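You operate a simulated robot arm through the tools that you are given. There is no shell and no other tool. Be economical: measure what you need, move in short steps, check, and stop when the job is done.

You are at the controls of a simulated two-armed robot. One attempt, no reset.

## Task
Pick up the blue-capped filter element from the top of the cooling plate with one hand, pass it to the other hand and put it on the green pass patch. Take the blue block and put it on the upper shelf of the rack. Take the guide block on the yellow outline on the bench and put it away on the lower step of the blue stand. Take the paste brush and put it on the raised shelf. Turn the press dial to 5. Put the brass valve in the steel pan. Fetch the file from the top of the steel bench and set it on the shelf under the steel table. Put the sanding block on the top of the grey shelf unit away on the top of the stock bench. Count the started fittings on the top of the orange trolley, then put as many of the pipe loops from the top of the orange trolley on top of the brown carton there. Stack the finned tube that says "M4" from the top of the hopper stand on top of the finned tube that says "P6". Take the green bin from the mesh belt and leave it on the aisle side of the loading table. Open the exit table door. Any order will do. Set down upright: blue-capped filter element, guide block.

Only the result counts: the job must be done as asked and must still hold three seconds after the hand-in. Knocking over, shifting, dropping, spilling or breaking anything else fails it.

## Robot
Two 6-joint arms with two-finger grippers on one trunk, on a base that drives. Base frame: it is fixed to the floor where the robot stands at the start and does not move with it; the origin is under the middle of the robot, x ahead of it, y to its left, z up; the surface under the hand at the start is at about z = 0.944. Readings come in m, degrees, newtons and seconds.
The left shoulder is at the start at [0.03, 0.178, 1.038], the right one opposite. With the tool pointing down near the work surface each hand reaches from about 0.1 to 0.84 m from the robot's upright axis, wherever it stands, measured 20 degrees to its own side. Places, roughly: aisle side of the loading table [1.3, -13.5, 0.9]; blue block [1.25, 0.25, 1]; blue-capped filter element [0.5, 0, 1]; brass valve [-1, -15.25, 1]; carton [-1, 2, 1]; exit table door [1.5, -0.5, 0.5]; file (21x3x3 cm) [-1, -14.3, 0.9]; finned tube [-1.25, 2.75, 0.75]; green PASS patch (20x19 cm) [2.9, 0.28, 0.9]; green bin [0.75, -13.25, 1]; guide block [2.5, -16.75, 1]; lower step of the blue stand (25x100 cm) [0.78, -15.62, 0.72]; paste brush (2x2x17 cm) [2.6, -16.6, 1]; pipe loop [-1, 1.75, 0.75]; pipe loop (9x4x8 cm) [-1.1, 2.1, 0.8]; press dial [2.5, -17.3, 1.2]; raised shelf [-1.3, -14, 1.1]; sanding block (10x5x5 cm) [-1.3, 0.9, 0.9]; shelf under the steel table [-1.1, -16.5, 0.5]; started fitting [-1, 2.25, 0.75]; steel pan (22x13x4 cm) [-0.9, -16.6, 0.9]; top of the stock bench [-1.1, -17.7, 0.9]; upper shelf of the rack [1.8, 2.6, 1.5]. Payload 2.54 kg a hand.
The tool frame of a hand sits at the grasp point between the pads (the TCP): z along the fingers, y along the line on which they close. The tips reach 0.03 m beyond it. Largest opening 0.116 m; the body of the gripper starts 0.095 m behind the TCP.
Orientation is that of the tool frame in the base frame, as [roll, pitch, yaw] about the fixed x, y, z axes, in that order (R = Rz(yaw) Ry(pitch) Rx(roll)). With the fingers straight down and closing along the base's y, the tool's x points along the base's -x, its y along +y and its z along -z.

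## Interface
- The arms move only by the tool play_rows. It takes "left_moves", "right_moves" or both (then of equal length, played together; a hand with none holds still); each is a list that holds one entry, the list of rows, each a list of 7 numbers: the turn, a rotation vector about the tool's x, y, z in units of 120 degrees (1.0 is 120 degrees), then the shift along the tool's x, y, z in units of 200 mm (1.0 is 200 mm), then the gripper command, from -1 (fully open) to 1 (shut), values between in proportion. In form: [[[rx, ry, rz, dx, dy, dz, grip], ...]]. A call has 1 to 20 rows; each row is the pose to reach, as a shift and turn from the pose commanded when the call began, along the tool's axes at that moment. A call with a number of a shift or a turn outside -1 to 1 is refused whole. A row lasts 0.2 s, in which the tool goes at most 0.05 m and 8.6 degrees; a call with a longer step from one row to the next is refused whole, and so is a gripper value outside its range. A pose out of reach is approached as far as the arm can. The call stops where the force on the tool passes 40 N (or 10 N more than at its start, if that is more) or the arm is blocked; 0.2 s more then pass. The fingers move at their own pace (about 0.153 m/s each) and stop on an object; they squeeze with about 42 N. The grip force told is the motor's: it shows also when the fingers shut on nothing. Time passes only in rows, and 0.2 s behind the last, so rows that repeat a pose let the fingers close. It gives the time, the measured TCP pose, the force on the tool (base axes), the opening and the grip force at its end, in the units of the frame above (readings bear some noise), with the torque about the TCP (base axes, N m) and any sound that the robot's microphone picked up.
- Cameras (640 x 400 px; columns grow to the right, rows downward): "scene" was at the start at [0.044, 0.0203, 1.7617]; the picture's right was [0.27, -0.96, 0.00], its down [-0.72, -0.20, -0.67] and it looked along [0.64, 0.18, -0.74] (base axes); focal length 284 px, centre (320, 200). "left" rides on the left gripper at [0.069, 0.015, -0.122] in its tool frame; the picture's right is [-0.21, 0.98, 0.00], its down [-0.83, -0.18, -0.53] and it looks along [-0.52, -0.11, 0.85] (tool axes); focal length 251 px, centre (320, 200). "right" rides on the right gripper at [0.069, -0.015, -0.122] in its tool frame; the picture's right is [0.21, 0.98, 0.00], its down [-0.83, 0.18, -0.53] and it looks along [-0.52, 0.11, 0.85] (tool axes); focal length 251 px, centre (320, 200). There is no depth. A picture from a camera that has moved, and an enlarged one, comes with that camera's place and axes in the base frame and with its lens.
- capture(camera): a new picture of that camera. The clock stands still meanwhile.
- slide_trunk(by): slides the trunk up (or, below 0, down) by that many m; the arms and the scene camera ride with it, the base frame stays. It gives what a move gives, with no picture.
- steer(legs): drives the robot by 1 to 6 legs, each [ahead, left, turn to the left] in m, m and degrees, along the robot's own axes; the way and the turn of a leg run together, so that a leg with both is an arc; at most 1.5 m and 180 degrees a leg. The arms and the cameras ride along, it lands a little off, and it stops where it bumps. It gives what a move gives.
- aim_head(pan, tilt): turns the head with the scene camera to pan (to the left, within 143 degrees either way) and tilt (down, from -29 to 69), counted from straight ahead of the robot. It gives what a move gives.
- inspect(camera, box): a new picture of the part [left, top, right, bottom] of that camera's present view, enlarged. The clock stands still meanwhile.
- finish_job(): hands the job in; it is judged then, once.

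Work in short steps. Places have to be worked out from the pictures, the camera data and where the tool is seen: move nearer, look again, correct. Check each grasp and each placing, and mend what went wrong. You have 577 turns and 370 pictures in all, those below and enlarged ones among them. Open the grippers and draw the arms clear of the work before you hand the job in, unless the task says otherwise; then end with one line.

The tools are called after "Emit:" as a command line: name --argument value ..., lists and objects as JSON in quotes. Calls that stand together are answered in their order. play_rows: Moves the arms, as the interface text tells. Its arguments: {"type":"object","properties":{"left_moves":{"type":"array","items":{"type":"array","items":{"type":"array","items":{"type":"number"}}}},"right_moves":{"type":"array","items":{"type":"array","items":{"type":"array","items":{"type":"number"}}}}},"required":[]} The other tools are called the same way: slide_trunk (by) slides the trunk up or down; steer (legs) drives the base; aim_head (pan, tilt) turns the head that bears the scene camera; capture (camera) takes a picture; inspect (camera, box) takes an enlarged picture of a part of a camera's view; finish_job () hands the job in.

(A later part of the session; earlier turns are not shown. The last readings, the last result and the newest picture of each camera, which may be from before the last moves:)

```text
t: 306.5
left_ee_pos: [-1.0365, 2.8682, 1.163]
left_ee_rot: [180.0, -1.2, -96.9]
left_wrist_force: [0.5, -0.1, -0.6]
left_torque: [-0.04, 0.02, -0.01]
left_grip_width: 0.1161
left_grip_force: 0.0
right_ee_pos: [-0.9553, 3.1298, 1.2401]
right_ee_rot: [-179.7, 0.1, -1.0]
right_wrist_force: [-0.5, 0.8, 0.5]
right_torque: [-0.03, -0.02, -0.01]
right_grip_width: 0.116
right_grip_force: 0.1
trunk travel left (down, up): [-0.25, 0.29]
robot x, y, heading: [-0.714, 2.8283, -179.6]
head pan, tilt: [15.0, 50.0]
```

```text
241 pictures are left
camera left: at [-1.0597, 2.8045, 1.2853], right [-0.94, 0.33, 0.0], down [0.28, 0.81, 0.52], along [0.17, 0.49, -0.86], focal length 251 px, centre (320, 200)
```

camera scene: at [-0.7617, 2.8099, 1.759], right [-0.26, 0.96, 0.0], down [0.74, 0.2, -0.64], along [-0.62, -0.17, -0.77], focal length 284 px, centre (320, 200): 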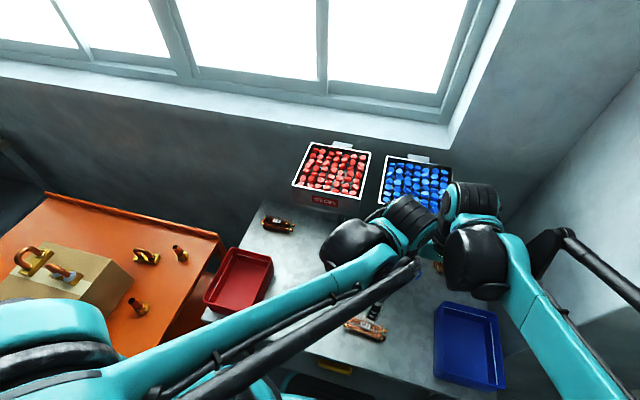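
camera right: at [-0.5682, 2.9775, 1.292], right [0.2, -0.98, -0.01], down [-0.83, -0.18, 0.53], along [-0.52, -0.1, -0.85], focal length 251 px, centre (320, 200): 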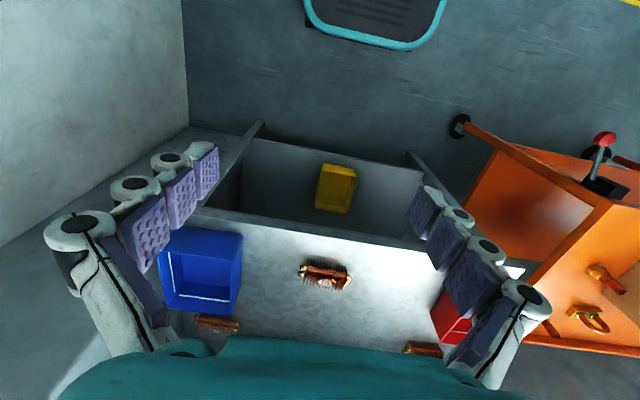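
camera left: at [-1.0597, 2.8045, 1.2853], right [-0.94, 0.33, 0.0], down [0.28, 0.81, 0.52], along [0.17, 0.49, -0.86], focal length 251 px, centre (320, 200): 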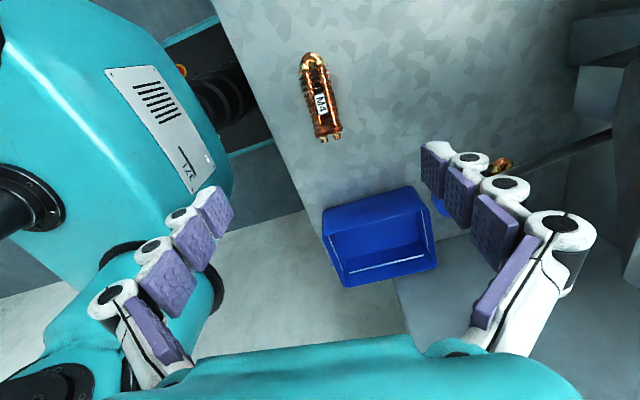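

M4 centre (−1.034, 2.871), axis ~2° off y. I descend to z≈0.93 with a slight yaw fix and look.

Emit:
play_rows --left_moves '[[[0, 0, -0.02, 0, 0, 0.2, -1], [0, 0, -0.04, 0.0, 0, 0.4, -1], [0, 0, -0.04, 0, 0, 0.6, -1], [0, 0, -0.04, 0, 0, 0.8, -1], [0, 0, -0.04, 0, 0, 0.98, -1], [0, 0, -0.04, 0, 0, 0.98, -1]]]'

Emit:
capture --camera "left"

```text
t: 307.9
left_ee_pos: [-1.0336, 2.8647, 0.9671]
left_ee_rot: [179.9, -1.1, -92.2]
left_wrist_force: [0.1, -0.2, 0.4]
left_torque: [0.04, 0.02, -0.01]
left_grip_width: 0.1159
left_grip_force: 0.0
right_ee_pos: [-0.9558, 3.1287, 1.2406]
right_ee_rot: [-179.5, -0.1, -1.1]
right_wrist_force: [0.5, 0.2, 0.2]
right_torque: [-0.01, 0.04, 0.03]
right_grip_width: 0.1158
right_grip_force: 0.1
trunk travel left (down, up): [-0.25, 0.29]
robot x, y, heading: [-0.7127, 2.8336, -179.8]
head pan, tilt: [15.0, 50.0]
```

```text
240 pictures are left
camera left: at [-1.0527, 2.7992, 1.0897], right [-0.97, 0.25, 0.0], down [0.21, 0.83, 0.52], along [0.13, 0.5, -0.86], focal length 251 px, centre (320, 200)
```

left: 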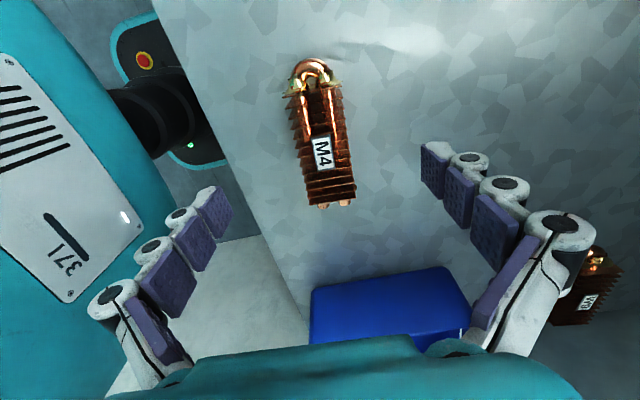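

M4 is ~1 cm further +y. I adjust and go down 0.09 m.

Emit:
play_rows --left_moves '[[[0, 0, 0, -0.05, 0, 0.15, -1], [0, 0, 0, -0.05, 0, 0.3, -1], [0, 0, 0, -0.05, 0, 0.4, -1], [0, 0, 0, -0.05, 0, 0.45, -1], [0, 0, 0, -0.05, 0, 0.45, -1]]]'

Emit:
capture --camera "left"

```text
t: 309.1
left_ee_pos: [-1.0613, 2.8919, 0.9104]
left_ee_rot: [179.8, -1.2, -92.1]
left_wrist_force: [-0.4, -1.3, 0.2]
left_torque: [0.03, 0.0, 0.05]
left_grip_width: 0.1161
left_grip_force: 0.0
left hand out of reach, approached as far as the arm can: row 2, 3, 4, 5
right_ee_pos: [-0.9553, 3.1287, 1.2399]
right_ee_rot: [-179.5, 0.0, -1.0]
right_wrist_force: [0.4, -0.7, 0.4]
right_torque: [0.0, 0.02, 0.03]
right_grip_width: 0.1162
right_grip_force: 0.1
trunk travel left (down, up): [-0.25, 0.29]
robot x, y, heading: [-0.7119, 2.8291, -179.4]
head pan, tilt: [15.0, 50.0]
```

```text
239 pictures are left
camera left: at [-1.0793, 2.8267, 1.034], right [-0.97, 0.25, 0.0], down [0.21, 0.83, 0.52], along [0.13, 0.5, -0.86], focal length 251 px, centre (320, 200)
```

left: 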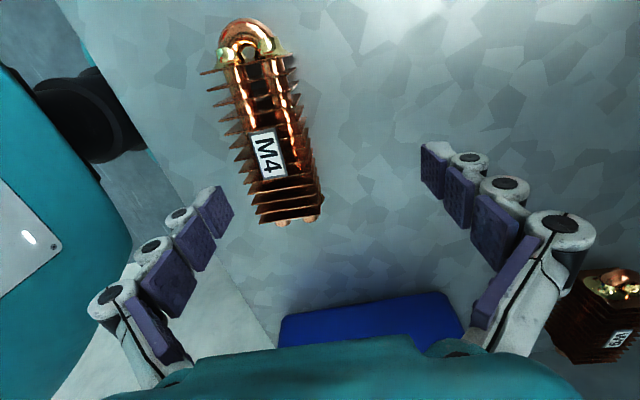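

The arm is too folded here. I raise the hand back, back the robot off 0.13 m and lower the trunk 0.1 m.

Emit:
play_rows --left_moves '[[[0, 0, 0, 0, -0.05, -0.15, -1], [0, 0, 0, 0.05, -0.1, -0.35, -1], [0, 0, 0, 0.1, -0.13, -0.5, -1], [0, 0, 0, 0.1, -0.13, -0.7, -1]]]'

Emit:
steer --legs '[[-0.13, 0, 0]]'

Emit:
slide_trunk --by -0.1

Emit:
capture --camera "left"

```text
t: 310.1
left_ee_pos: [-1.0331, 2.874, 1.0533]
left_ee_rot: [179.9, -1.2, -92.1]
left_wrist_force: [0.4, -0.1, -0.8]
left_torque: [0.02, 0.04, 0.01]
left_grip_width: 0.116
left_grip_force: 0.1
right_ee_pos: [-0.9549, 3.1291, 1.2411]
right_ee_rot: [-179.5, -0.1, -1.0]
right_wrist_force: [-1.0, -0.6, 0.5]
right_torque: [0.05, 0.05, -0.03]
right_grip_width: 0.1161
right_grip_force: 0.0
trunk travel left (down, up): [-0.25, 0.29]
robot x, y, heading: [-0.7131, 2.8296, -179.8]
head pan, tilt: [15.0, 50.0]
```

```text
t: 311.4
left_ee_pos: [-0.9056, 2.8755, 1.052]
left_ee_rot: [179.8, -1.2, -92.1]
left_wrist_force: [1.0, 0.2, -0.5]
left_torque: [-0.02, 0.04, 0.01]
left_grip_width: 0.116
left_grip_force: 0.0
right_ee_pos: [-0.8273, 3.1296, 1.2415]
right_ee_rot: [-179.6, 0.1, -1.0]
right_wrist_force: [0.1, -0.2, 0.1]
right_torque: [-0.01, 0.07, -0.03]
right_grip_width: 0.116
right_grip_force: 0.0
trunk travel left (down, up): [-0.25, 0.29]
robot x, y, heading: [-0.5881, 2.8304, -179.6]
head pan, tilt: [15.0, 50.0]
```

```text
t: 312.7
left_ee_pos: [-0.9067, 2.877, 0.952]
left_ee_rot: [179.9, -1.3, -92.2]
left_wrist_force: [-0.1, -0.3, 0.4]
left_torque: [0.03, 0.03, -0.01]
left_grip_width: 0.1158
left_grip_force: 0.0
right_ee_pos: [-0.8282, 3.1297, 1.1418]
right_ee_rot: [-179.6, 0.0, -1.0]
right_wrist_force: [0.1, 0.5, -0.2]
right_torque: [0.02, 0.01, 0.02]
right_grip_width: 0.1158
right_grip_force: 0.1
trunk travel left (down, up): [-0.15, 0.39]
robot x, y, heading: [-0.5884, 2.8306, -179.8]
head pan, tilt: [15.0, 50.0]
```

```text
238 pictures are left
camera left: at [-0.924, 2.8096, 1.0759], right [-0.97, 0.25, 0.0], down [0.21, 0.83, 0.52], along [0.13, 0.5, -0.86], focal length 251 px, centre (320, 200)
```

left: 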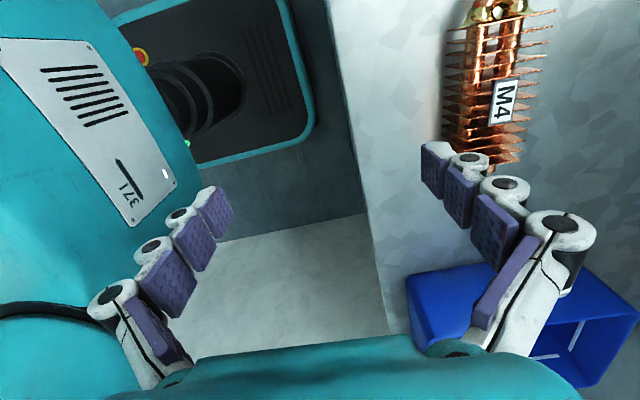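

I bring the hand over M4 again (x −0.135), slightly higher, and look.

Emit:
play_rows --left_moves '[[[0, 0, 0, 0, 0.05, -0.15, -1], [0, 0, 0, 0, 0.25, -0.2, -1], [0, 0, 0, 0, 0.45, -0.2, -1], [0, 0, 0, 0, 0.64, -0.2, -1], [0, 0, 0, 0, 0.64, -0.2, -1]]]'

Emit:
capture --camera "left"

```text
t: 313.9
left_ee_pos: [-1.0346, 2.8814, 0.9965]
left_ee_rot: [179.8, -1.3, -92.1]
left_wrist_force: [-0.4, 0.0, 0.4]
left_torque: [-0.01, 0.02, 0.0]
left_grip_width: 0.1162
left_grip_force: 0.1
right_ee_pos: [-0.8264, 3.1296, 1.1414]
right_ee_rot: [-179.5, 0.0, -1.0]
right_wrist_force: [0.1, 0.8, -0.1]
right_torque: [0.02, 0.06, 0.02]
right_grip_width: 0.1157
right_grip_force: 0.1
trunk travel left (down, up): [-0.15, 0.39]
robot x, y, heading: [-0.5881, 2.833, -179.9]
head pan, tilt: [15.0, 50.0]
```

```text
237 pictures are left
camera left: at [-1.0522, 2.8156, 1.1194], right [-0.97, 0.25, 0.0], down [0.21, 0.83, 0.52], along [0.13, 0.5, -0.86], focal length 251 px, centre (320, 200)
```

left: 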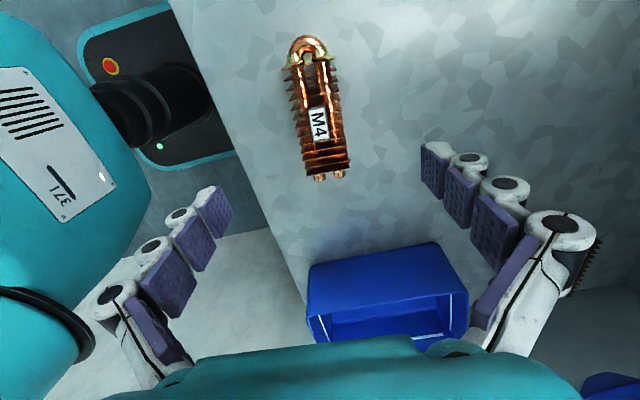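

Centred. Down 0.115 m in steps.

Emit:
play_rows --left_moves '[[[0, 0, 0, 0.02, 0, 0.15, -1], [0, 0, 0, 0.02, 0, 0.3, -1], [0, 0, 0, 0.02, 0, 0.45, -1], [0, 0, 0, 0.02, 0, 0.55, -1], [0, 0, 0, 0.02, 0, 0.6, -1], [0, 0, 0, 0.02, 0, 0.6, -1]]]'

Emit:
capture --camera "left"

```text
t: 315.3
left_ee_pos: [-1.0357, 2.8754, 0.8739]
left_ee_rot: [179.8, -1.2, -92.0]
left_wrist_force: [-1.3, -1.1, -0.2]
left_torque: [0.03, -0.02, -0.02]
left_grip_width: 0.1162
left_grip_force: 0.1
right_ee_pos: [-0.8276, 3.1304, 1.1412]
right_ee_rot: [-179.7, 0.0, -1.1]
right_wrist_force: [0.0, -0.1, 0.4]
right_torque: [-0.01, -0.02, -0.03]
right_grip_width: 0.1158
right_grip_force: 0.1
trunk travel left (down, up): [-0.15, 0.39]
robot x, y, heading: [-0.5857, 2.8339, -179.7]
head pan, tilt: [15.0, 50.0]
```

```text
236 pictures are left
camera left: at [-1.0534, 2.8089, 0.9961], right [-0.97, 0.25, 0.0], down [0.21, 0.83, 0.52], along [0.13, 0.5, -0.86], focal length 251 px, centre (320, 200)
```

left: 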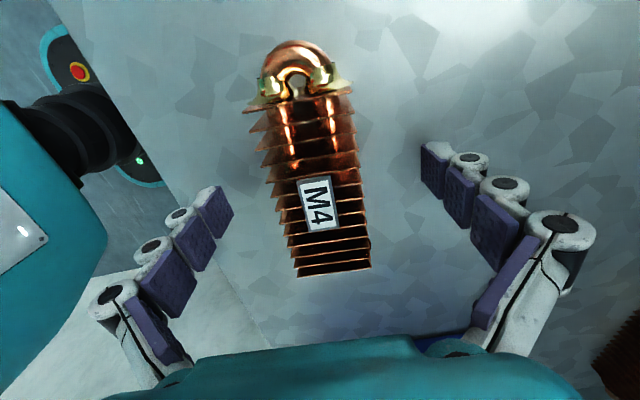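

The pads overlap the fins well. I go 5 mm lower and close.

Emit:
play_rows --left_moves '[[[0, 0, 0, 0, 0, 0.025, -1], [0, 0, 0, 0, 0, 0.025, -0.3], [0, 0, 0, 0, 0, 0.025, 0.2], [0, 0, 0, 0, 0, 0.025, 0.7], [0, 0, 0, 0, 0, 0.025, 0.7], [0, 0, 0, 0, 0, 0.025, 0.7]]]'

Emit:
capture --camera "left"

```text
t: 315.9
left_ee_pos: [-1.0287, 2.8742, 0.8744]
left_ee_rot: [179.9, -1.1, -92.1]
left_wrist_force: [14.2, -0.7, 77.1]
left_torque: [0.74, -1.48, -0.12]
left_grip_width: 0.0794
left_grip_force: 45.3
right_ee_pos: [-0.8216, 3.1293, 1.1428]
right_ee_rot: [-179.6, 0.4, -1.0]
right_wrist_force: [0.1, 0.0, -0.2]
right_torque: [-0.03, 0.06, 0.03]
right_grip_width: 0.116
right_grip_force: 0.0
trunk travel left (down, up): [-0.15, 0.39]
robot x, y, heading: [-0.583, 2.8312, -179.7]
head pan, tilt: [15.0, 50.0]
stopped in row 3 (left hand): the force on the tool passed its limit at 49 N (the readings are from after the stop); the commanded pose is now the measured one
```

```text
235 pictures are left
camera left: at [-1.0466, 2.8082, 0.9975], right [-0.97, 0.25, 0.0], down [0.21, 0.83, 0.52], along [0.13, 0.5, -0.86], focal length 251 px, centre (320, 200)
```

left: 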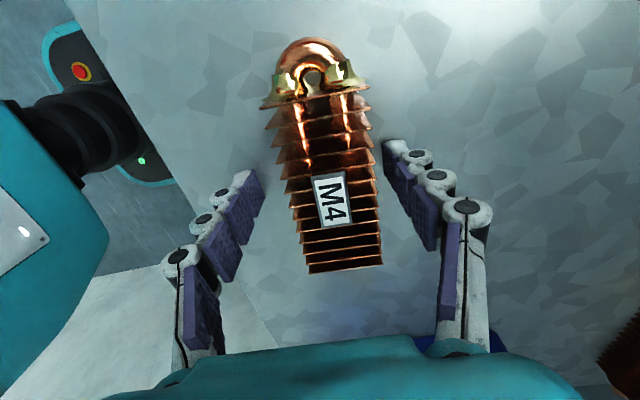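

The tips press on the table (77 N). I rise 12 mm and then close.

Emit:
play_rows --left_moves '[[[0, 0, 0, 0, 0, -0.03, 0.2], [0, 0, 0, 0, 0, -0.06, 0.2], [0, 0, 0, 0, 0, -0.06, 0.5], [0, 0, 0, 0, 0, -0.06, 0.7], [0, 0, 0, 0, 0, -0.06, 0.7]]]'

Emit:
capture --camera "left"

```text
t: 317.1
left_ee_pos: [-1.0374, 2.8749, 0.8814]
left_ee_rot: [179.8, -1.2, -92.0]
left_wrist_force: [-1.0, -1.3, -0.3]
left_torque: [0.02, 0.02, 0.0]
left_grip_width: 0.043
left_grip_force: 41.8
right_ee_pos: [-0.8294, 3.1302, 1.1408]
right_ee_rot: [-179.6, 0.0, -1.0]
right_wrist_force: [0.4, 0.1, -0.4]
right_torque: [-0.02, -0.02, 0.01]
right_grip_width: 0.1159
right_grip_force: 0.1
trunk travel left (down, up): [-0.15, 0.39]
robot x, y, heading: [-0.5846, 2.8342, -179.9]
head pan, tilt: [15.0, 50.0]
```

```text
234 pictures are left
camera left: at [-1.0543, 2.8086, 1.0041], right [-0.97, 0.25, 0.0], down [0.21, 0.83, 0.52], along [0.13, 0.5, -0.86], focal length 251 px, centre (320, 200)
```

left: 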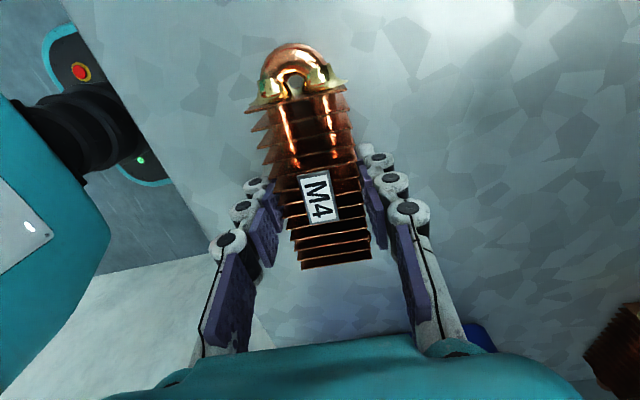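

Gripped (0.043 m). Lift and check.

Emit:
play_rows --left_moves '[[[0, 0, 0, 0, 0, -0.05, 0.7], [0, 0, 0, 0, 0, -0.2, 0.7], [0, 0, 0, 0, 0, -0.4, 0.7], [0, 0, 0, 0, 0, -0.6, 0.7], [0, 0, 0, 0, 0, -0.8, 0.7], [0, 0, 0, 0, 0, -0.98, 0.7]]]'

Emit:
capture --camera "left"

Emit:
capture --camera "scene"

```text
t: 318.5
left_ee_pos: [-1.037, 2.8805, 1.0777]
left_ee_rot: [179.7, -1.2, -92.0]
left_wrist_force: [0.9, 0.0, -3.3]
left_torque: [0.01, -0.01, 0.01]
left_grip_width: 0.0428
left_grip_force: 41.8
right_ee_pos: [-0.8279, 3.1293, 1.1407]
right_ee_rot: [-179.6, 0.0, -1.0]
right_wrist_force: [-0.8, 0.2, 0.7]
right_torque: [-0.04, -0.02, 0.01]
right_grip_width: 0.1159
right_grip_force: 0.0
trunk travel left (down, up): [-0.15, 0.39]
robot x, y, heading: [-0.5839, 2.8302, -180.0]
head pan, tilt: [15.0, 50.0]
```

```text
233 pictures are left
camera left: at [-1.055, 2.8146, 1.2008], right [-0.97, 0.25, 0.0], down [0.21, 0.83, 0.52], along [0.13, 0.5, -0.86], focal length 251 px, centre (320, 200)
```

left: 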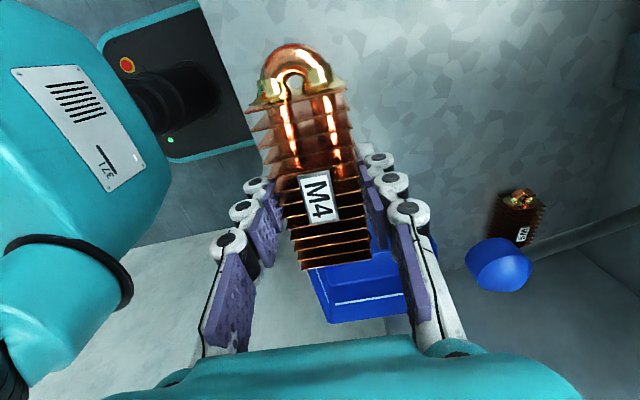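

```text
232 pictures are left
camera scene: at [-0.6333, 2.8104, 1.659], right [-0.26, 0.96, 0.0], down [0.74, 0.2, -0.64], along [-0.62, -0.17, -0.77], focal length 284 px, centre (320, 200)
```

scene: 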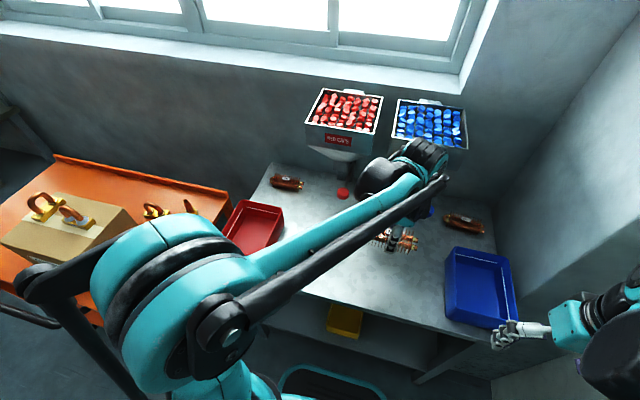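

M4 hangs level. I zoom in on the target tube behind the red bin.

Emit:
inspect --camera "scene" --box '[240, 150, 360, 225]'

```text
5.33 times, centred on (300, 188) of scene
camera zoom: at [-0.6333, 2.8104, 1.659], right [-0.26, 0.96, 0.0], down [0.74, 0.2, -0.64], along [-0.62, -0.17, -0.77], focal length 1516 px, centre (427, 267)
```

zoom: 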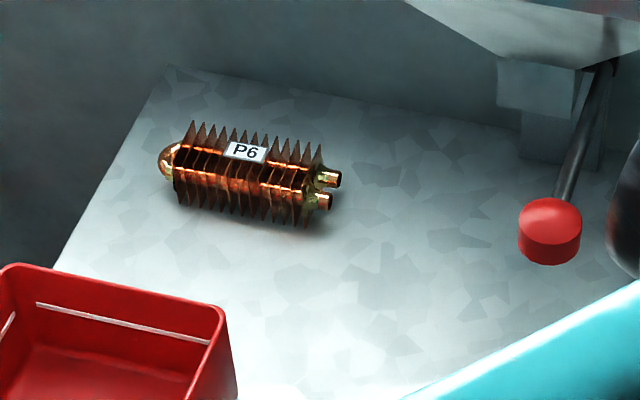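

P6 confirmed at about (−1.336, 2.483), axis along y like M4. I raise M4 and carry it left in front of the knobs.

Emit:
play_rows --left_moves '[[[0, 0, 0, 0, -0.05, -0.2, 0.7], [0, 0, 0, 0, -0.1, -0.4, 0.7], [0, 0, 0, 0.05, -0.1, -0.6, 0.7], [0, 0, 0, 0.25, -0.1, -0.7, 0.7], [0, 0, 0, 0.45, -0.1, -0.7, 0.7], [0, 0, 0, 0.65, -0.1, -0.7, 0.7], [0, 0, 0, 0.85, -0.1, -0.7, 0.7], [0, 0, 0, 0.98, -0.1, -0.7, 0.7]]]'

Emit:
play_rows --left_moves '[[[0, 0, 0, 0.2, 0, 0, 0.7], [0, 0, 0, 0.4, 0, 0, 0.7], [0, 0, 0, 0.6, 0, 0, 0.7], [0, 0, 0, 0.8, 0, 0, 0.7], [0, 0, -0.03, 0.98, 0, 0, 0.7]]]'

Emit:
capture --camera "left"

Emit:
capture --camera "scene"

```text
t: 320.3
left_ee_pos: [-1.0221, 2.6848, 1.2233]
left_ee_rot: [179.8, -1.1, -92.1]
left_wrist_force: [-0.4, 0.5, -3.5]
left_torque: [0.06, -0.03, -0.02]
left_grip_width: 0.0431
left_grip_force: 41.7
right_ee_pos: [-0.8294, 3.1292, 1.1407]
right_ee_rot: [-179.6, 0.0, -1.0]
right_wrist_force: [-0.6, -0.2, -0.1]
right_torque: [0.01, 0.02, 0.03]
right_grip_width: 0.116
right_grip_force: 0.0
trunk travel left (down, up): [-0.15, 0.39]
robot x, y, heading: [-0.5896, 2.8336, -179.6]
head pan, tilt: [15.0, 50.0]
```

```text
t: 321.5
left_ee_pos: [-1.0297, 2.4879, 1.2235]
left_ee_rot: [179.8, -1.1, -88.5]
left_wrist_force: [-0.7, -0.4, -3.5]
left_torque: [0.05, 0.0, 0.01]
left_grip_width: 0.043
left_grip_force: 42.3
right_ee_pos: [-0.8286, 3.1291, 1.1413]
right_ee_rot: [-179.5, -0.1, -1.0]
right_wrist_force: [0.2, -1.0, -0.1]
right_torque: [0.01, -0.03, -0.01]
right_grip_width: 0.1161
right_grip_force: 0.1
trunk travel left (down, up): [-0.15, 0.39]
robot x, y, heading: [-0.589, 2.831, -179.5]
head pan, tilt: [15.0, 50.0]
```

```text
230 pictures are left
camera left: at [-1.0426, 2.4202, 1.3472], right [-0.98, 0.19, 0.0], down [0.16, 0.84, 0.52], along [0.1, 0.51, -0.86], focal length 251 px, centre (320, 200)
```

left: 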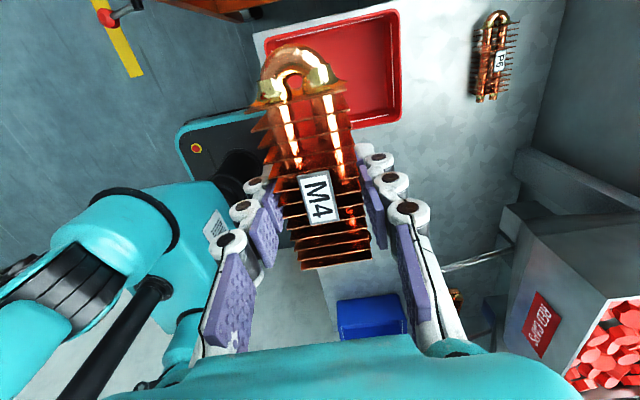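

```text
229 pictures are left
camera scene: at [-0.6341, 2.8087, 1.6589], right [-0.26, 0.96, 0.0], down [0.74, 0.2, -0.64], along [-0.62, -0.17, -0.77], focal length 284 px, centre (320, 200)
```

scene: 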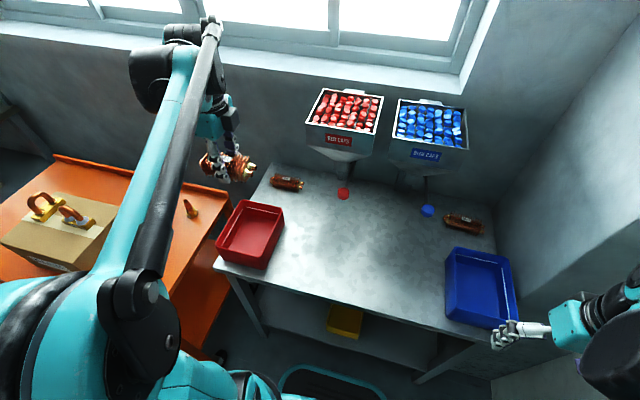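

The way is clear; drive ahead 0.12 m.

Emit:
steer --legs '[[0.12, 0, 0]]'

Emit:
play_rows --left_moves '[[[0, 0, 0, 0, 0.2, 0, 0.7], [0, 0, 0, 0, 0.4, 0, 0.7], [0, 0, 0, 0, 0.6, 0, 0.7], [0, 0, 0, 0, 0.8, 0.1, 0.7], [0, 0, 0, 0, 0.86, 0.3, 0.7], [0, 0, 0, 0, 0.86, 0.5, 0.7], [0, 0, 0, 0, 0.86, 0.5, 0.7]]]'

Emit:
capture --camera "left"

Emit:
inspect --camera "scene" --box '[200, 120, 360, 220]'

```text
t: 322.8
left_ee_pos: [-1.152, 2.4897, 1.223]
left_ee_rot: [179.8, -1.2, -88.5]
left_wrist_force: [-0.7, -0.5, -3.7]
left_torque: [0.02, -0.06, 0.02]
left_grip_width: 0.0431
left_grip_force: 42.3
right_ee_pos: [-0.9496, 3.1288, 1.1399]
right_ee_rot: [-179.4, -0.1, -1.0]
right_wrist_force: [-0.1, 0.7, 0.1]
right_torque: [-0.02, -0.01, 0.0]
right_grip_width: 0.1163
right_grip_force: 0.0
trunk travel left (down, up): [-0.15, 0.39]
robot x, y, heading: [-0.7039, 2.8292, -179.7]
head pan, tilt: [15.0, 50.0]
```

```text
t: 324.4
left_ee_pos: [-1.3216, 2.4859, 1.1236]
left_ee_rot: [179.8, -1.2, -88.5]
left_wrist_force: [0.8, -0.7, -2.8]
left_torque: [0.01, 0.03, 0.02]
left_grip_width: 0.043
left_grip_force: 42.8
right_ee_pos: [-0.9468, 3.1284, 1.1408]
right_ee_rot: [-179.5, -0.1, -1.0]
right_wrist_force: [0.0, -0.5, 0.7]
right_torque: [-0.03, 0.02, 0.0]
right_grip_width: 0.116
right_grip_force: 0.0
trunk travel left (down, up): [-0.15, 0.39]
robot x, y, heading: [-0.7085, 2.83, -179.8]
head pan, tilt: [15.0, 50.0]
```

```text
228 pictures are left
camera left: at [-1.3351, 2.418, 1.2467], right [-0.98, 0.19, 0.0], down [0.16, 0.84, 0.52], along [0.1, 0.51, -0.86], focal length 251 px, centre (320, 200)
```

left: 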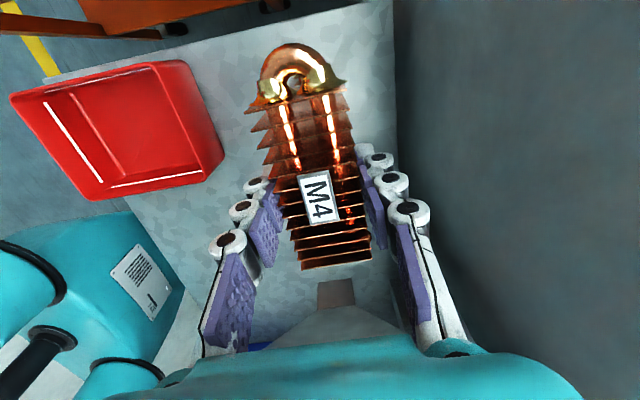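

```text
4.00 times, centred on (280, 170) of scene
camera zoom: at [-0.7528, 2.8098, 1.659], right [-0.26, 0.96, 0.0], down [0.74, 0.2, -0.64], along [-0.62, -0.17, -0.77], focal length 1137 px, centre (480, 320)
```

zoom: 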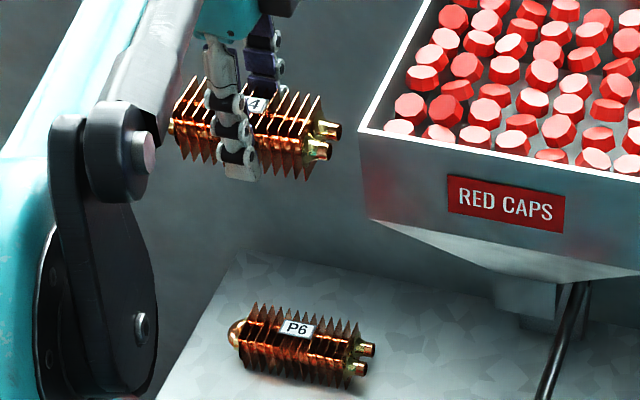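

M4 appears right above P6. I lower to z≈0.945 and compare them in the scene view.

Emit:
play_rows --left_moves '[[[0, 0, -0.01, 0, 0, 0.2, 0.7], [0, 0, -0.01, 0, 0, 0.4, 0.7], [0, 0, -0.01, 0, 0, 0.6, 0.7], [0, 0, -0.01, 0, 0, 0.8, 0.7], [0, 0, -0.01, 0, 0, 0.88, 0.7], [0, 0, -0.01, 0, 0, 0.88, 0.7]]]'

Emit:
inspect --camera "scene" --box '[220, 150, 320, 225]'

Emit:
capture --camera "left"

```text
t: 325.8
left_ee_pos: [-1.3223, 2.4792, 0.9482]
left_ee_rot: [179.7, -1.1, -87.4]
left_wrist_force: [0.2, 0.5, -2.9]
left_torque: [-0.03, 0.0, 0.02]
left_grip_width: 0.0431
left_grip_force: 41.9
right_ee_pos: [-0.9476, 3.1283, 1.1411]
right_ee_rot: [-179.6, 0.0, -1.1]
right_wrist_force: [1.0, -0.1, 0.4]
right_torque: [0.01, 0.0, 0.04]
right_grip_width: 0.1161
right_grip_force: 0.0
trunk travel left (down, up): [-0.15, 0.39]
robot x, y, heading: [-0.708, 2.8311, -179.8]
head pan, tilt: [15.0, 50.0]
```

```text
5.33 times, centred on (270, 188) of scene
camera zoom: at [-0.7534, 2.8097, 1.659], right [-0.26, 0.96, 0.0], down [0.74, 0.2, -0.64], along [-0.62, -0.17, -0.77], focal length 1516 px, centre (587, 267)
```

zoom: 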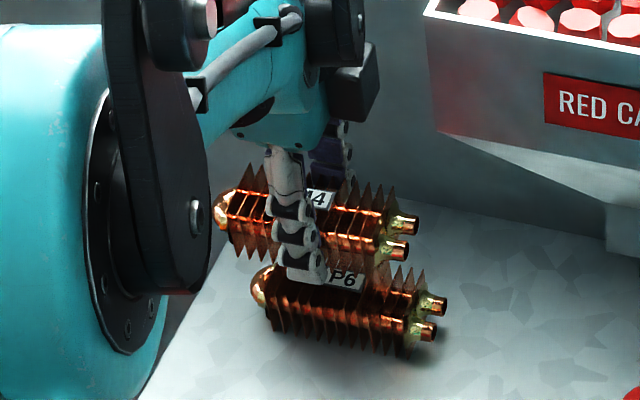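

```text
225 pictures are left
camera left: at [-1.3344, 2.4113, 1.0714], right [-0.99, 0.17, 0.0], down [0.14, 0.84, 0.52], along [0.09, 0.51, -0.86], focal length 251 px, centre (320, 200)
```

left: 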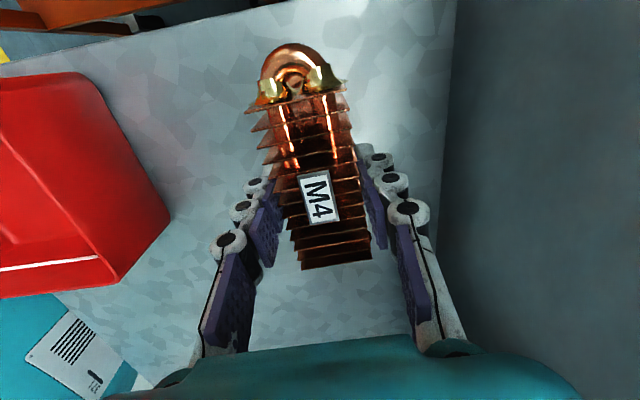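

P6 is about 10 mm toward +x and 12 mm toward +y of M4, rotated ~3°. I correct and lower gently.

Emit:
play_rows --left_moves '[[[0, 0, 0.02, -0.06, -0.053, 0.0, 0.7], [0, 0, 0.025, -0.06, -0.053, 0.04, 0.7], [0, 0, 0.025, -0.06, -0.053, 0.08, 0.7], [0, 0, 0.025, -0.06, -0.053, 0.1, 0.7], [0, 0, 0.025, -0.06, -0.053, 0.1, 0.7]]]'

Emit:
inspect --camera "scene" --box '[220, 150, 320, 225]'

```text
t: 327.0
left_ee_pos: [-1.3129, 2.4909, 0.9285]
left_ee_rot: [179.8, -1.2, -90.3]
left_wrist_force: [-0.7, 0.0, -2.4]
left_torque: [0.02, -0.01, -0.03]
left_grip_width: 0.0429
left_grip_force: 41.8
right_ee_pos: [-0.9471, 3.1295, 1.1408]
right_ee_rot: [-179.5, 0.0, -1.0]
right_wrist_force: [0.1, -0.7, 0.4]
right_torque: [-0.03, 0.03, -0.01]
right_grip_width: 0.1163
right_grip_force: 0.0
trunk travel left (down, up): [-0.15, 0.39]
robot x, y, heading: [-0.7091, 2.8302, -179.7]
head pan, tilt: [15.0, 50.0]
```

```text
5.33 times, centred on (270, 188) of scene
camera zoom: at [-0.7533, 2.8098, 1.659], right [-0.26, 0.96, 0.0], down [0.74, 0.2, -0.64], along [-0.62, -0.17, -0.77], focal length 1516 px, centre (587, 267)
```

zoom: 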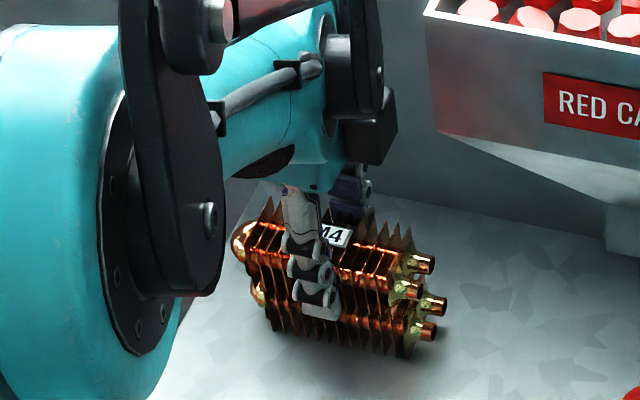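

Nearly perfect now. A last 3 mm nudge, then lower to contact.

Emit:
play_rows --left_moves '[[[0, 0, -0.012, -0.015, 0, 0.01, 0.7], [0, 0, -0.012, -0.015, 0, 0.025, 0.7], [0, 0, -0.012, -0.015, 0, 0.04, 0.7], [0, 0, -0.012, -0.015, 0, 0.05, 0.7], [0, 0, -0.012, -0.015, 0, 0.06, 0.7], [0, 0, -0.012, -0.015, 0, 0.06, 0.7]]]'

Emit:
inspect --camera "scene" --box '[220, 150, 320, 225]'

```text
t: 327.9
left_ee_pos: [-1.3126, 2.4947, 0.9235]
left_ee_rot: [179.4, -1.3, -88.8]
left_wrist_force: [0.1, 0.6, 21.9]
left_torque: [0.05, 0.09, -0.07]
left_grip_width: 0.043
left_grip_force: 42.3
right_ee_pos: [-0.9453, 3.1296, 1.1412]
right_ee_rot: [-179.7, 0.0, -1.1]
right_wrist_force: [0.1, -0.1, -0.5]
right_torque: [0.01, 0.01, 0.03]
right_grip_width: 0.1159
right_grip_force: 0.1
trunk travel left (down, up): [-0.15, 0.39]
robot x, y, heading: [-0.7041, 2.8325, -179.7]
head pan, tilt: [15.0, 50.0]
stopped in row 4 (left hand): the force on the tool passed its limit at 45 N (the readings are from after the stop); the commanded pose is now the measured one
```

```text
5.33 times, centred on (270, 188) of scene
camera zoom: at [-0.7508, 2.8111, 1.6592], right [-0.26, 0.96, 0.0], down [0.74, 0.2, -0.64], along [-0.62, -0.17, -0.77], focal length 1516 px, centre (587, 267)
```

zoom: 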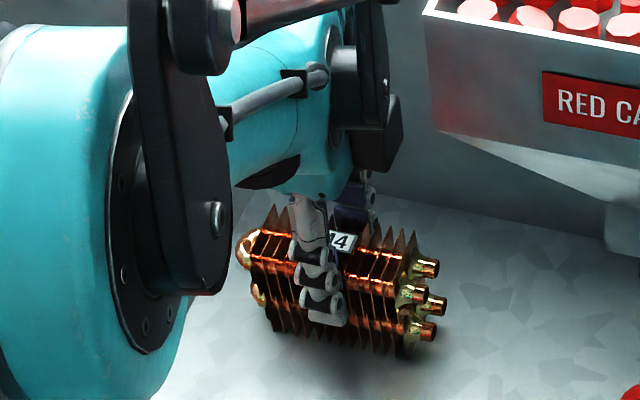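

Contact on P6. Release gently and go up.

Emit:
play_rows --left_moves '[[[0, 0, 0, 0, 0, -0.008, 0.5], [0, 0, 0, 0, 0, -0.008, 0.2], [0, 0, 0, 0, 0, -0.008, 0.0], [0, 0, 0, 0, 0, -0.008, -0.1], [0, 0, 0, 0, 0, -0.1, -0.1], [0, 0, 0, 0, 0, -0.3, -0.1], [0, 0, 0, 0, 0, -0.5, -0.1], [0, 0, 0, 0, 0, -0.75, -0.1], [0, 0, 0, 0, 0, -0.98, -0.1]]]'

Emit:
inspect --camera "scene" --box '[220, 150, 320, 225]'

Emit:
capture --camera "left"

```text
t: 329.9
left_ee_pos: [-1.3109, 2.4999, 1.1191]
left_ee_rot: [179.5, -1.3, -88.9]
left_wrist_force: [0.5, -0.6, -0.3]
left_torque: [-0.01, 0.03, 0.01]
left_grip_width: 0.0641
left_grip_force: 0.1
right_ee_pos: [-0.9472, 3.129, 1.1411]
right_ee_rot: [-179.6, -0.1, -1.1]
right_wrist_force: [-0.5, -0.6, -0.2]
right_torque: [0.0, 0.05, -0.03]
right_grip_width: 0.116
right_grip_force: 0.1
trunk travel left (down, up): [-0.15, 0.39]
robot x, y, heading: [-0.7056, 2.8296, -179.6]
head pan, tilt: [15.0, 50.0]
```

```text
5.33 times, centred on (270, 188) of scene
camera zoom: at [-0.7527, 2.8099, 1.659], right [-0.26, 0.96, 0.0], down [0.74, 0.2, -0.64], along [-0.62, -0.17, -0.77], focal length 1516 px, centre (587, 267)
```

zoom: 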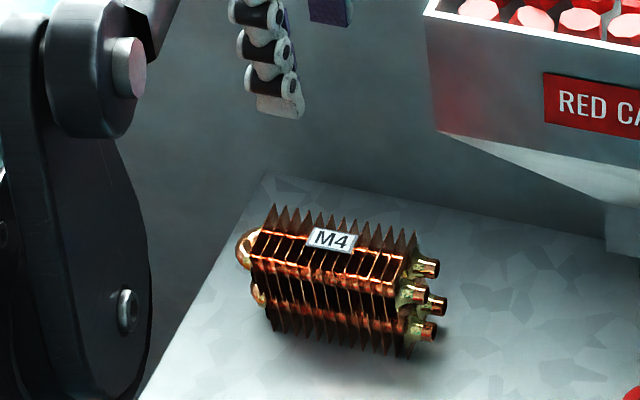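

```text
221 pictures are left
camera left: at [-1.3231, 2.4328, 1.2424], right [-0.98, 0.2, 0.0], down [0.17, 0.84, 0.51], along [0.1, 0.51, -0.86], focal length 251 px, centre (320, 200)
```

left: 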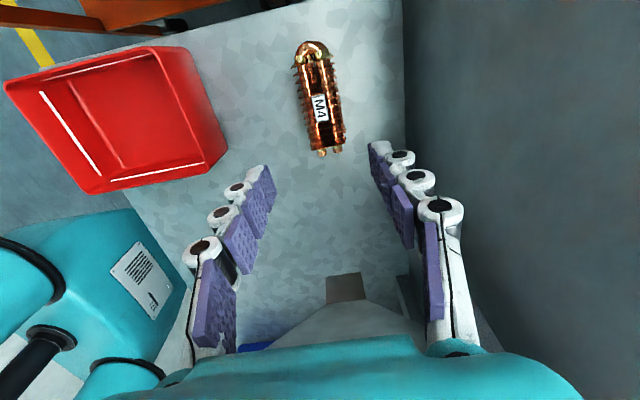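

Stacked neatly. I retract the left hand and turn it back to its normal yaw, then drive off.

Emit:
play_rows --left_moves '[[[0, 0, 0, 0, -0.2, -0.1, -0.1], [0, 0, -0.03, 0, -0.4, -0.2, -0.5], [0, 0, -0.1, 0, -0.6, -0.25, -1], [0, 0, -0.165, 0, -0.8, -0.3, -1], [0, 0, -0.23, 0, -0.95, -0.3, -1], [0, 0, -0.3, 0, -0.98, -0.3, -1], [0, 0, -0.365, 0, -0.98, -0.3, -1], [0, 0, -0.43, 0, -0.98, -0.3, -1], [0, 0, -0.5, 0, -0.98, -0.3, -1], [0, 0, -0.565, 0, -0.98, -0.3, -1], [0, 0, -0.63, 0, -0.98, -0.3, -1], [0, 0, -0.695, 0, -0.98, -0.3, -1], [0, 0, -0.74, 0, -0.98, -0.3, -1]]]'

Emit:
steer --legs '[[-0.45, 0, 0], [0, 1.3, 0]]'

Emit:
slide_trunk --by 0.1

Emit:
aim_head --pan 20 --tilt 35

Emit:
capture --camera "scene"

```text
t: 332.7
left_ee_pos: [-1.1167, 2.5049, 1.177]
left_ee_rot: [178.8, 0.4, 0.1]
left_wrist_force: [-0.7, 0.5, 0.8]
left_torque: [0.02, -0.01, -0.01]
left_grip_width: 0.1159
left_grip_force: 0.0
right_ee_pos: [-0.9474, 3.1303, 1.1411]
right_ee_rot: [-179.5, 0.0, -1.0]
right_wrist_force: [-0.8, 0.8, -0.4]
right_torque: [-0.01, -0.04, 0.04]
right_grip_width: 0.1159
right_grip_force: 0.2
trunk travel left (down, up): [-0.15, 0.39]
robot x, y, heading: [-0.7053, 2.8293, -179.8]
head pan, tilt: [15.0, 50.0]
```

```text
t: 341.5
left_ee_pos: [-0.6477, 1.2031, 1.1756]
left_ee_rot: [178.8, 0.4, 1.0]
left_wrist_force: [0.2, 0.3, -0.3]
left_torque: [-0.02, -0.03, -0.02]
left_grip_width: 0.1159
left_grip_force: 0.1
right_ee_pos: [-0.4922, 1.8328, 1.1411]
right_ee_rot: [-179.5, 0.0, 0.2]
right_wrist_force: [0.8, 0.4, 0.4]
right_torque: [0.04, 0.01, -0.01]
right_grip_width: 0.1159
right_grip_force: 0.1
trunk travel left (down, up): [-0.15, 0.39]
robot x, y, heading: [-0.2427, 1.5381, -178.5]
head pan, tilt: [15.0, 50.0]
```

```text
t: 342.8
left_ee_pos: [-0.6485, 1.2036, 1.2762]
left_ee_rot: [178.8, 0.4, 1.0]
left_wrist_force: [0.1, -0.4, -0.7]
left_torque: [-0.03, -0.01, -0.04]
left_grip_width: 0.1158
left_grip_force: 0.1
right_ee_pos: [-0.4924, 1.8317, 1.2396]
right_ee_rot: [-179.5, 0.0, 0.2]
right_wrist_force: [0.1, 0.3, 0.1]
right_torque: [-0.02, 0.01, 0.0]
right_grip_width: 0.1159
right_grip_force: 0.1
trunk travel left (down, up): [-0.25, 0.29]
robot x, y, heading: [-0.2474, 1.5378, -178.7]
head pan, tilt: [15.0, 50.0]
```

```text
t: 343.6
left_ee_pos: [-0.6488, 1.2043, 1.276]
left_ee_rot: [178.8, 0.5, 1.1]
left_wrist_force: [-0.3, 0.6, 0.7]
left_torque: [0.0, -0.01, 0.01]
left_grip_width: 0.1161
left_grip_force: 0.1
right_ee_pos: [-0.493, 1.8323, 1.241]
right_ee_rot: [-179.6, 0.0, 0.1]
right_wrist_force: [0.8, 0.0, 0.7]
right_torque: [0.0, 0.03, 0.02]
right_grip_width: 0.116
right_grip_force: 0.1
trunk travel left (down, up): [-0.25, 0.29]
robot x, y, heading: [-0.2438, 1.5375, -178.6]
head pan, tilt: [20.0, 35.0]
```

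```text
220 pictures are left
camera scene: at [-0.2998, 1.5069, 1.7806], right [-0.37, 0.93, 0.0], down [0.53, 0.21, -0.82], along [-0.76, -0.3, -0.57], focal length 284 px, centre (320, 200)
```

scene: 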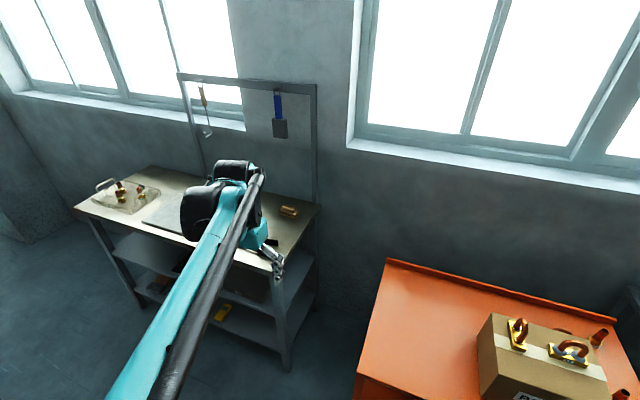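

The sanding block is at about (−1.285, 0.946). I move to (−0.64, 0.74) to take it with the right hand.

Emit:
steer --legs '[[0, 0.8, -1], [0.37, 0, 0]]'

Emit:
aim_head --pan -15 --tilt 50

Emit:
capture --camera "scene"

Emit:
capture --camera "right"

```text
t: 349.8
left_ee_pos: [-1.0085, 0.4094, 1.2763]
left_ee_rot: [178.8, 0.3, -0.2]
left_wrist_force: [-1.1, -0.2, -0.7]
left_torque: [-0.03, -0.01, -0.02]
left_grip_width: 0.116
left_grip_force: 0.0
right_ee_pos: [-0.839, 1.0361, 1.241]
right_ee_rot: [-179.5, 0.0, -1.3]
right_wrist_force: [-0.2, 0.3, 0.3]
right_torque: [0.0, -0.03, 0.0]
right_grip_width: 0.116
right_grip_force: 0.0
trunk travel left (down, up): [-0.25, 0.29]
robot x, y, heading: [-0.5978, 0.7403, -179.9]
head pan, tilt: [20.0, 35.0]
```

```text
t: 350.8
left_ee_pos: [-1.0099, 0.412, 1.2756]
left_ee_rot: [178.8, 0.4, -0.3]
left_wrist_force: [-1.1, -0.9, -0.2]
left_torque: [-0.04, -0.02, -0.03]
left_grip_width: 0.1161
left_grip_force: 0.0
right_ee_pos: [-0.8386, 1.0358, 1.2405]
right_ee_rot: [-179.5, 0.0, -1.1]
right_wrist_force: [-0.1, 0.1, 0.0]
right_torque: [-0.04, -0.01, 0.04]
right_grip_width: 0.116
right_grip_force: 0.1
trunk travel left (down, up): [-0.25, 0.29]
robot x, y, heading: [-0.6001, 0.7384, -180.2]
head pan, tilt: [-15.0, 50.0]
```

```text
219 pictures are left
camera scene: at [-0.6457, 0.7558, 1.759], right [0.26, 0.97, 0.0], down [0.74, -0.2, -0.64], along [-0.62, 0.16, -0.77], focal length 284 px, centre (320, 200)
```

scene: 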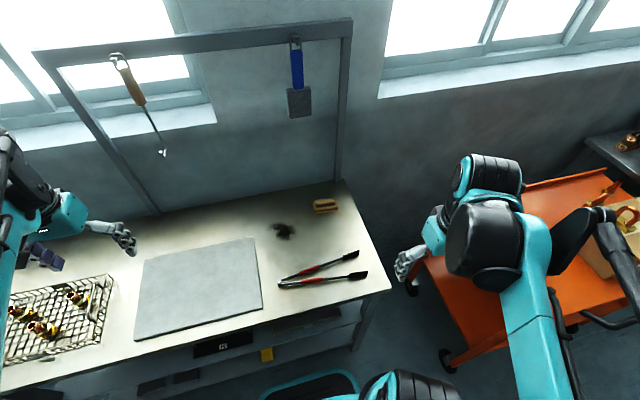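

```text
218 pictures are left
camera right: at [-0.7699, 1.049, 1.363], right [0.19, -0.98, -0.01], down [-0.83, -0.17, 0.53], along [-0.52, -0.1, -0.85], focal length 251 px, centre (320, 200)
```

right: 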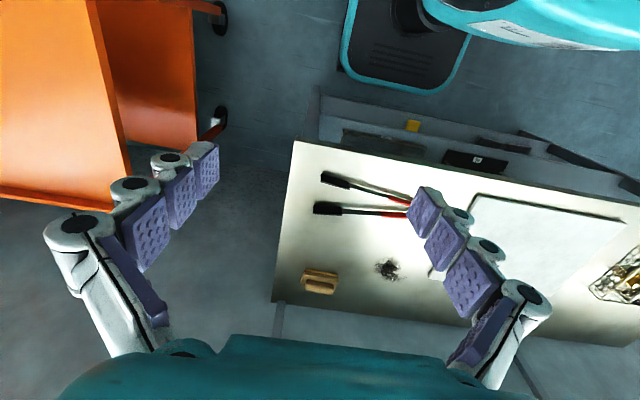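

Block at (−1.288, 0.945), long side along y. I yaw the right hand 90° while moving over, then continue forward.

Emit:
play_rows --right_moves '[[[0, 0, -0.07, -0.09, 0.04, 0, -1], [0, 0, -0.14, -0.18, 0.08, 0, -1], [0, 0, -0.21, -0.27, 0.12, 0, -1], [0, 0, -0.28, -0.36, 0.16, 0, -1], [0, 0, -0.35, -0.45, 0.2, 0, -1], [0, 0, -0.42, -0.54, 0.25, 0.05, -1], [0, 0, -0.49, -0.63, 0.3, 0.1, -1], [0, 0, -0.56, -0.72, 0.35, 0.15, -1], [0, 0, -0.63, -0.81, 0.4, 0.2, -1], [0, 0, -0.7, -0.9, 0.45, 0.25, -1], [0, 0, -0.75, -0.98, 0.45, 0.3, -1], [0, 0, -0.75, -0.98, 0.45, 0.3, -1]]]'

Emit:
play_rows --right_moves '[[[0, 0, 0, 0, 0.2, 0.05, -1], [0, 0, 0, 0, 0.4, 0.1, -1], [0, 0, 0, 0, 0.6, 0.15, -1], [0, 0, 0, 0, 0.8, 0.2, -1], [0, 0, 0, 0, 0.98, 0.25, -1]]]'

Emit:
capture --camera "right"

```text
t: 353.4
left_ee_pos: [-1.0071, 0.4116, 1.2755]
left_ee_rot: [178.8, 0.4, -0.3]
left_wrist_force: [0.2, -0.2, 0.1]
left_torque: [0.02, 0.04, -0.04]
left_grip_width: 0.1162
left_grip_force: 0.0
right_ee_pos: [-1.0338, 0.9501, 1.1801]
right_ee_rot: [180.0, -0.4, 88.9]
right_wrist_force: [1.0, 0.4, 1.1]
right_torque: [0.0, 0.02, 0.0]
right_grip_width: 0.116
right_grip_force: 0.0
trunk travel left (down, up): [-0.25, 0.29]
robot x, y, heading: [-0.5969, 0.7359, -179.6]
head pan, tilt: [-15.0, 50.0]
```

```text
t: 354.6
left_ee_pos: [-1.0069, 0.4111, 1.2765]
left_ee_rot: [178.7, 0.4, 0.0]
left_wrist_force: [1.5, -1.2, 0.0]
left_torque: [-0.01, 0.04, 0.04]
left_grip_width: 0.1159
left_grip_force: 0.0
right_ee_pos: [-0.8389, 0.9469, 1.13]
right_ee_rot: [-179.8, -0.5, 88.8]
right_wrist_force: [0.5, 0.5, -0.2]
right_torque: [0.02, 0.04, 0.03]
right_grip_width: 0.116
right_grip_force: 0.0
trunk travel left (down, up): [-0.25, 0.29]
robot x, y, heading: [-0.6038, 0.7347, -179.8]
head pan, tilt: [-15.0, 50.0]
```

```text
217 pictures are left
camera right: at [-0.852, 1.0145, 1.2517], right [0.98, 0.19, 0.0], down [0.17, -0.83, 0.53], along [0.1, -0.52, -0.85], focal length 251 px, centre (320, 200)
```

right: 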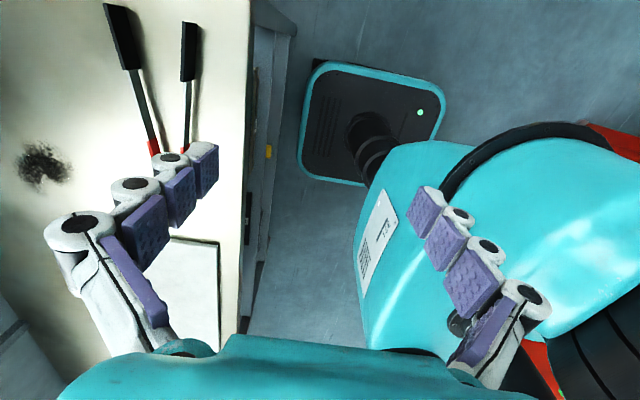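

Sign mix-up: forward is −y in this yaw. I move forward in two strides.

Emit:
play_rows --right_moves '[[[0, 0, 0, 0, -0.2, 0, -1], [0, 0, 0, 0, -0.4, 0, -1], [0, 0, 0, 0, -0.6, 0, -1], [0, 0, 0, 0, -0.8, 0, -1], [0, 0, 0, 0, -0.98, 0, -1]]]'

Emit:
play_rows --right_moves '[[[0, 0, 0, 0, -0.2, 0, -1], [0, 0, 0, 0, -0.4, 0, -1], [0, 0, 0, 0, -0.6, 0, -1], [0, 0, 0, 0, -0.8, 0, -1], [0, 0, 0, 0, -0.98, 0, -1]]]'

Emit:
capture --camera "right"

```text
t: 355.8
left_ee_pos: [-1.0103, 0.411, 1.2745]
left_ee_rot: [178.9, 0.4, -0.3]
left_wrist_force: [-0.5, -0.2, 0.1]
left_torque: [0.0, -0.06, 0.0]
left_grip_width: 0.116
left_grip_force: 0.0
right_ee_pos: [-1.0388, 0.9513, 1.1308]
right_ee_rot: [180.0, -0.4, 88.8]
right_wrist_force: [0.4, 0.0, 0.2]
right_torque: [0.01, -0.01, 0.01]
right_grip_width: 0.1161
right_grip_force: 0.2
trunk travel left (down, up): [-0.25, 0.29]
robot x, y, heading: [-0.5991, 0.7357, -180.1]
head pan, tilt: [-15.0, 50.0]
```

```text
t: 357.0
left_ee_pos: [-1.01, 0.4117, 1.275]
left_ee_rot: [178.9, 0.2, -0.2]
left_wrist_force: [-0.4, 0.9, 1.2]
left_torque: [0.0, -0.01, -0.01]
left_grip_width: 0.1163
left_grip_force: 0.0
right_ee_pos: [-1.2348, 0.9543, 1.1308]
right_ee_rot: [179.9, -0.6, 88.8]
right_wrist_force: [-0.2, 1.2, -0.2]
right_torque: [0.01, -0.04, 0.04]
right_grip_width: 0.116
right_grip_force: 0.0
trunk travel left (down, up): [-0.25, 0.29]
robot x, y, heading: [-0.5966, 0.7391, -179.8]
head pan, tilt: [-15.0, 50.0]
```

```text
216 pictures are left
camera right: at [-1.2495, 1.0227, 1.2532], right [0.98, 0.19, 0.0], down [0.16, -0.83, 0.53], along [0.11, -0.52, -0.85], focal length 251 px, centre (320, 200)
```

right: 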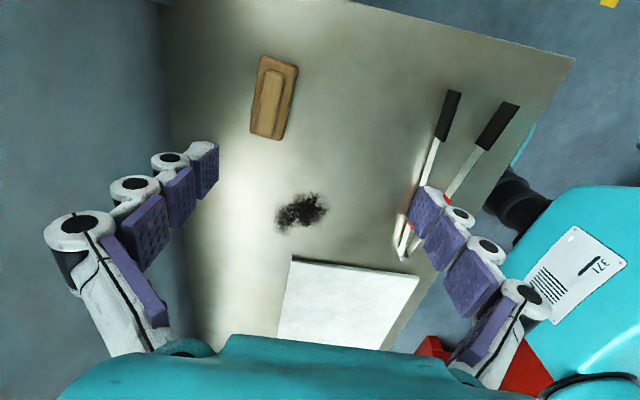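

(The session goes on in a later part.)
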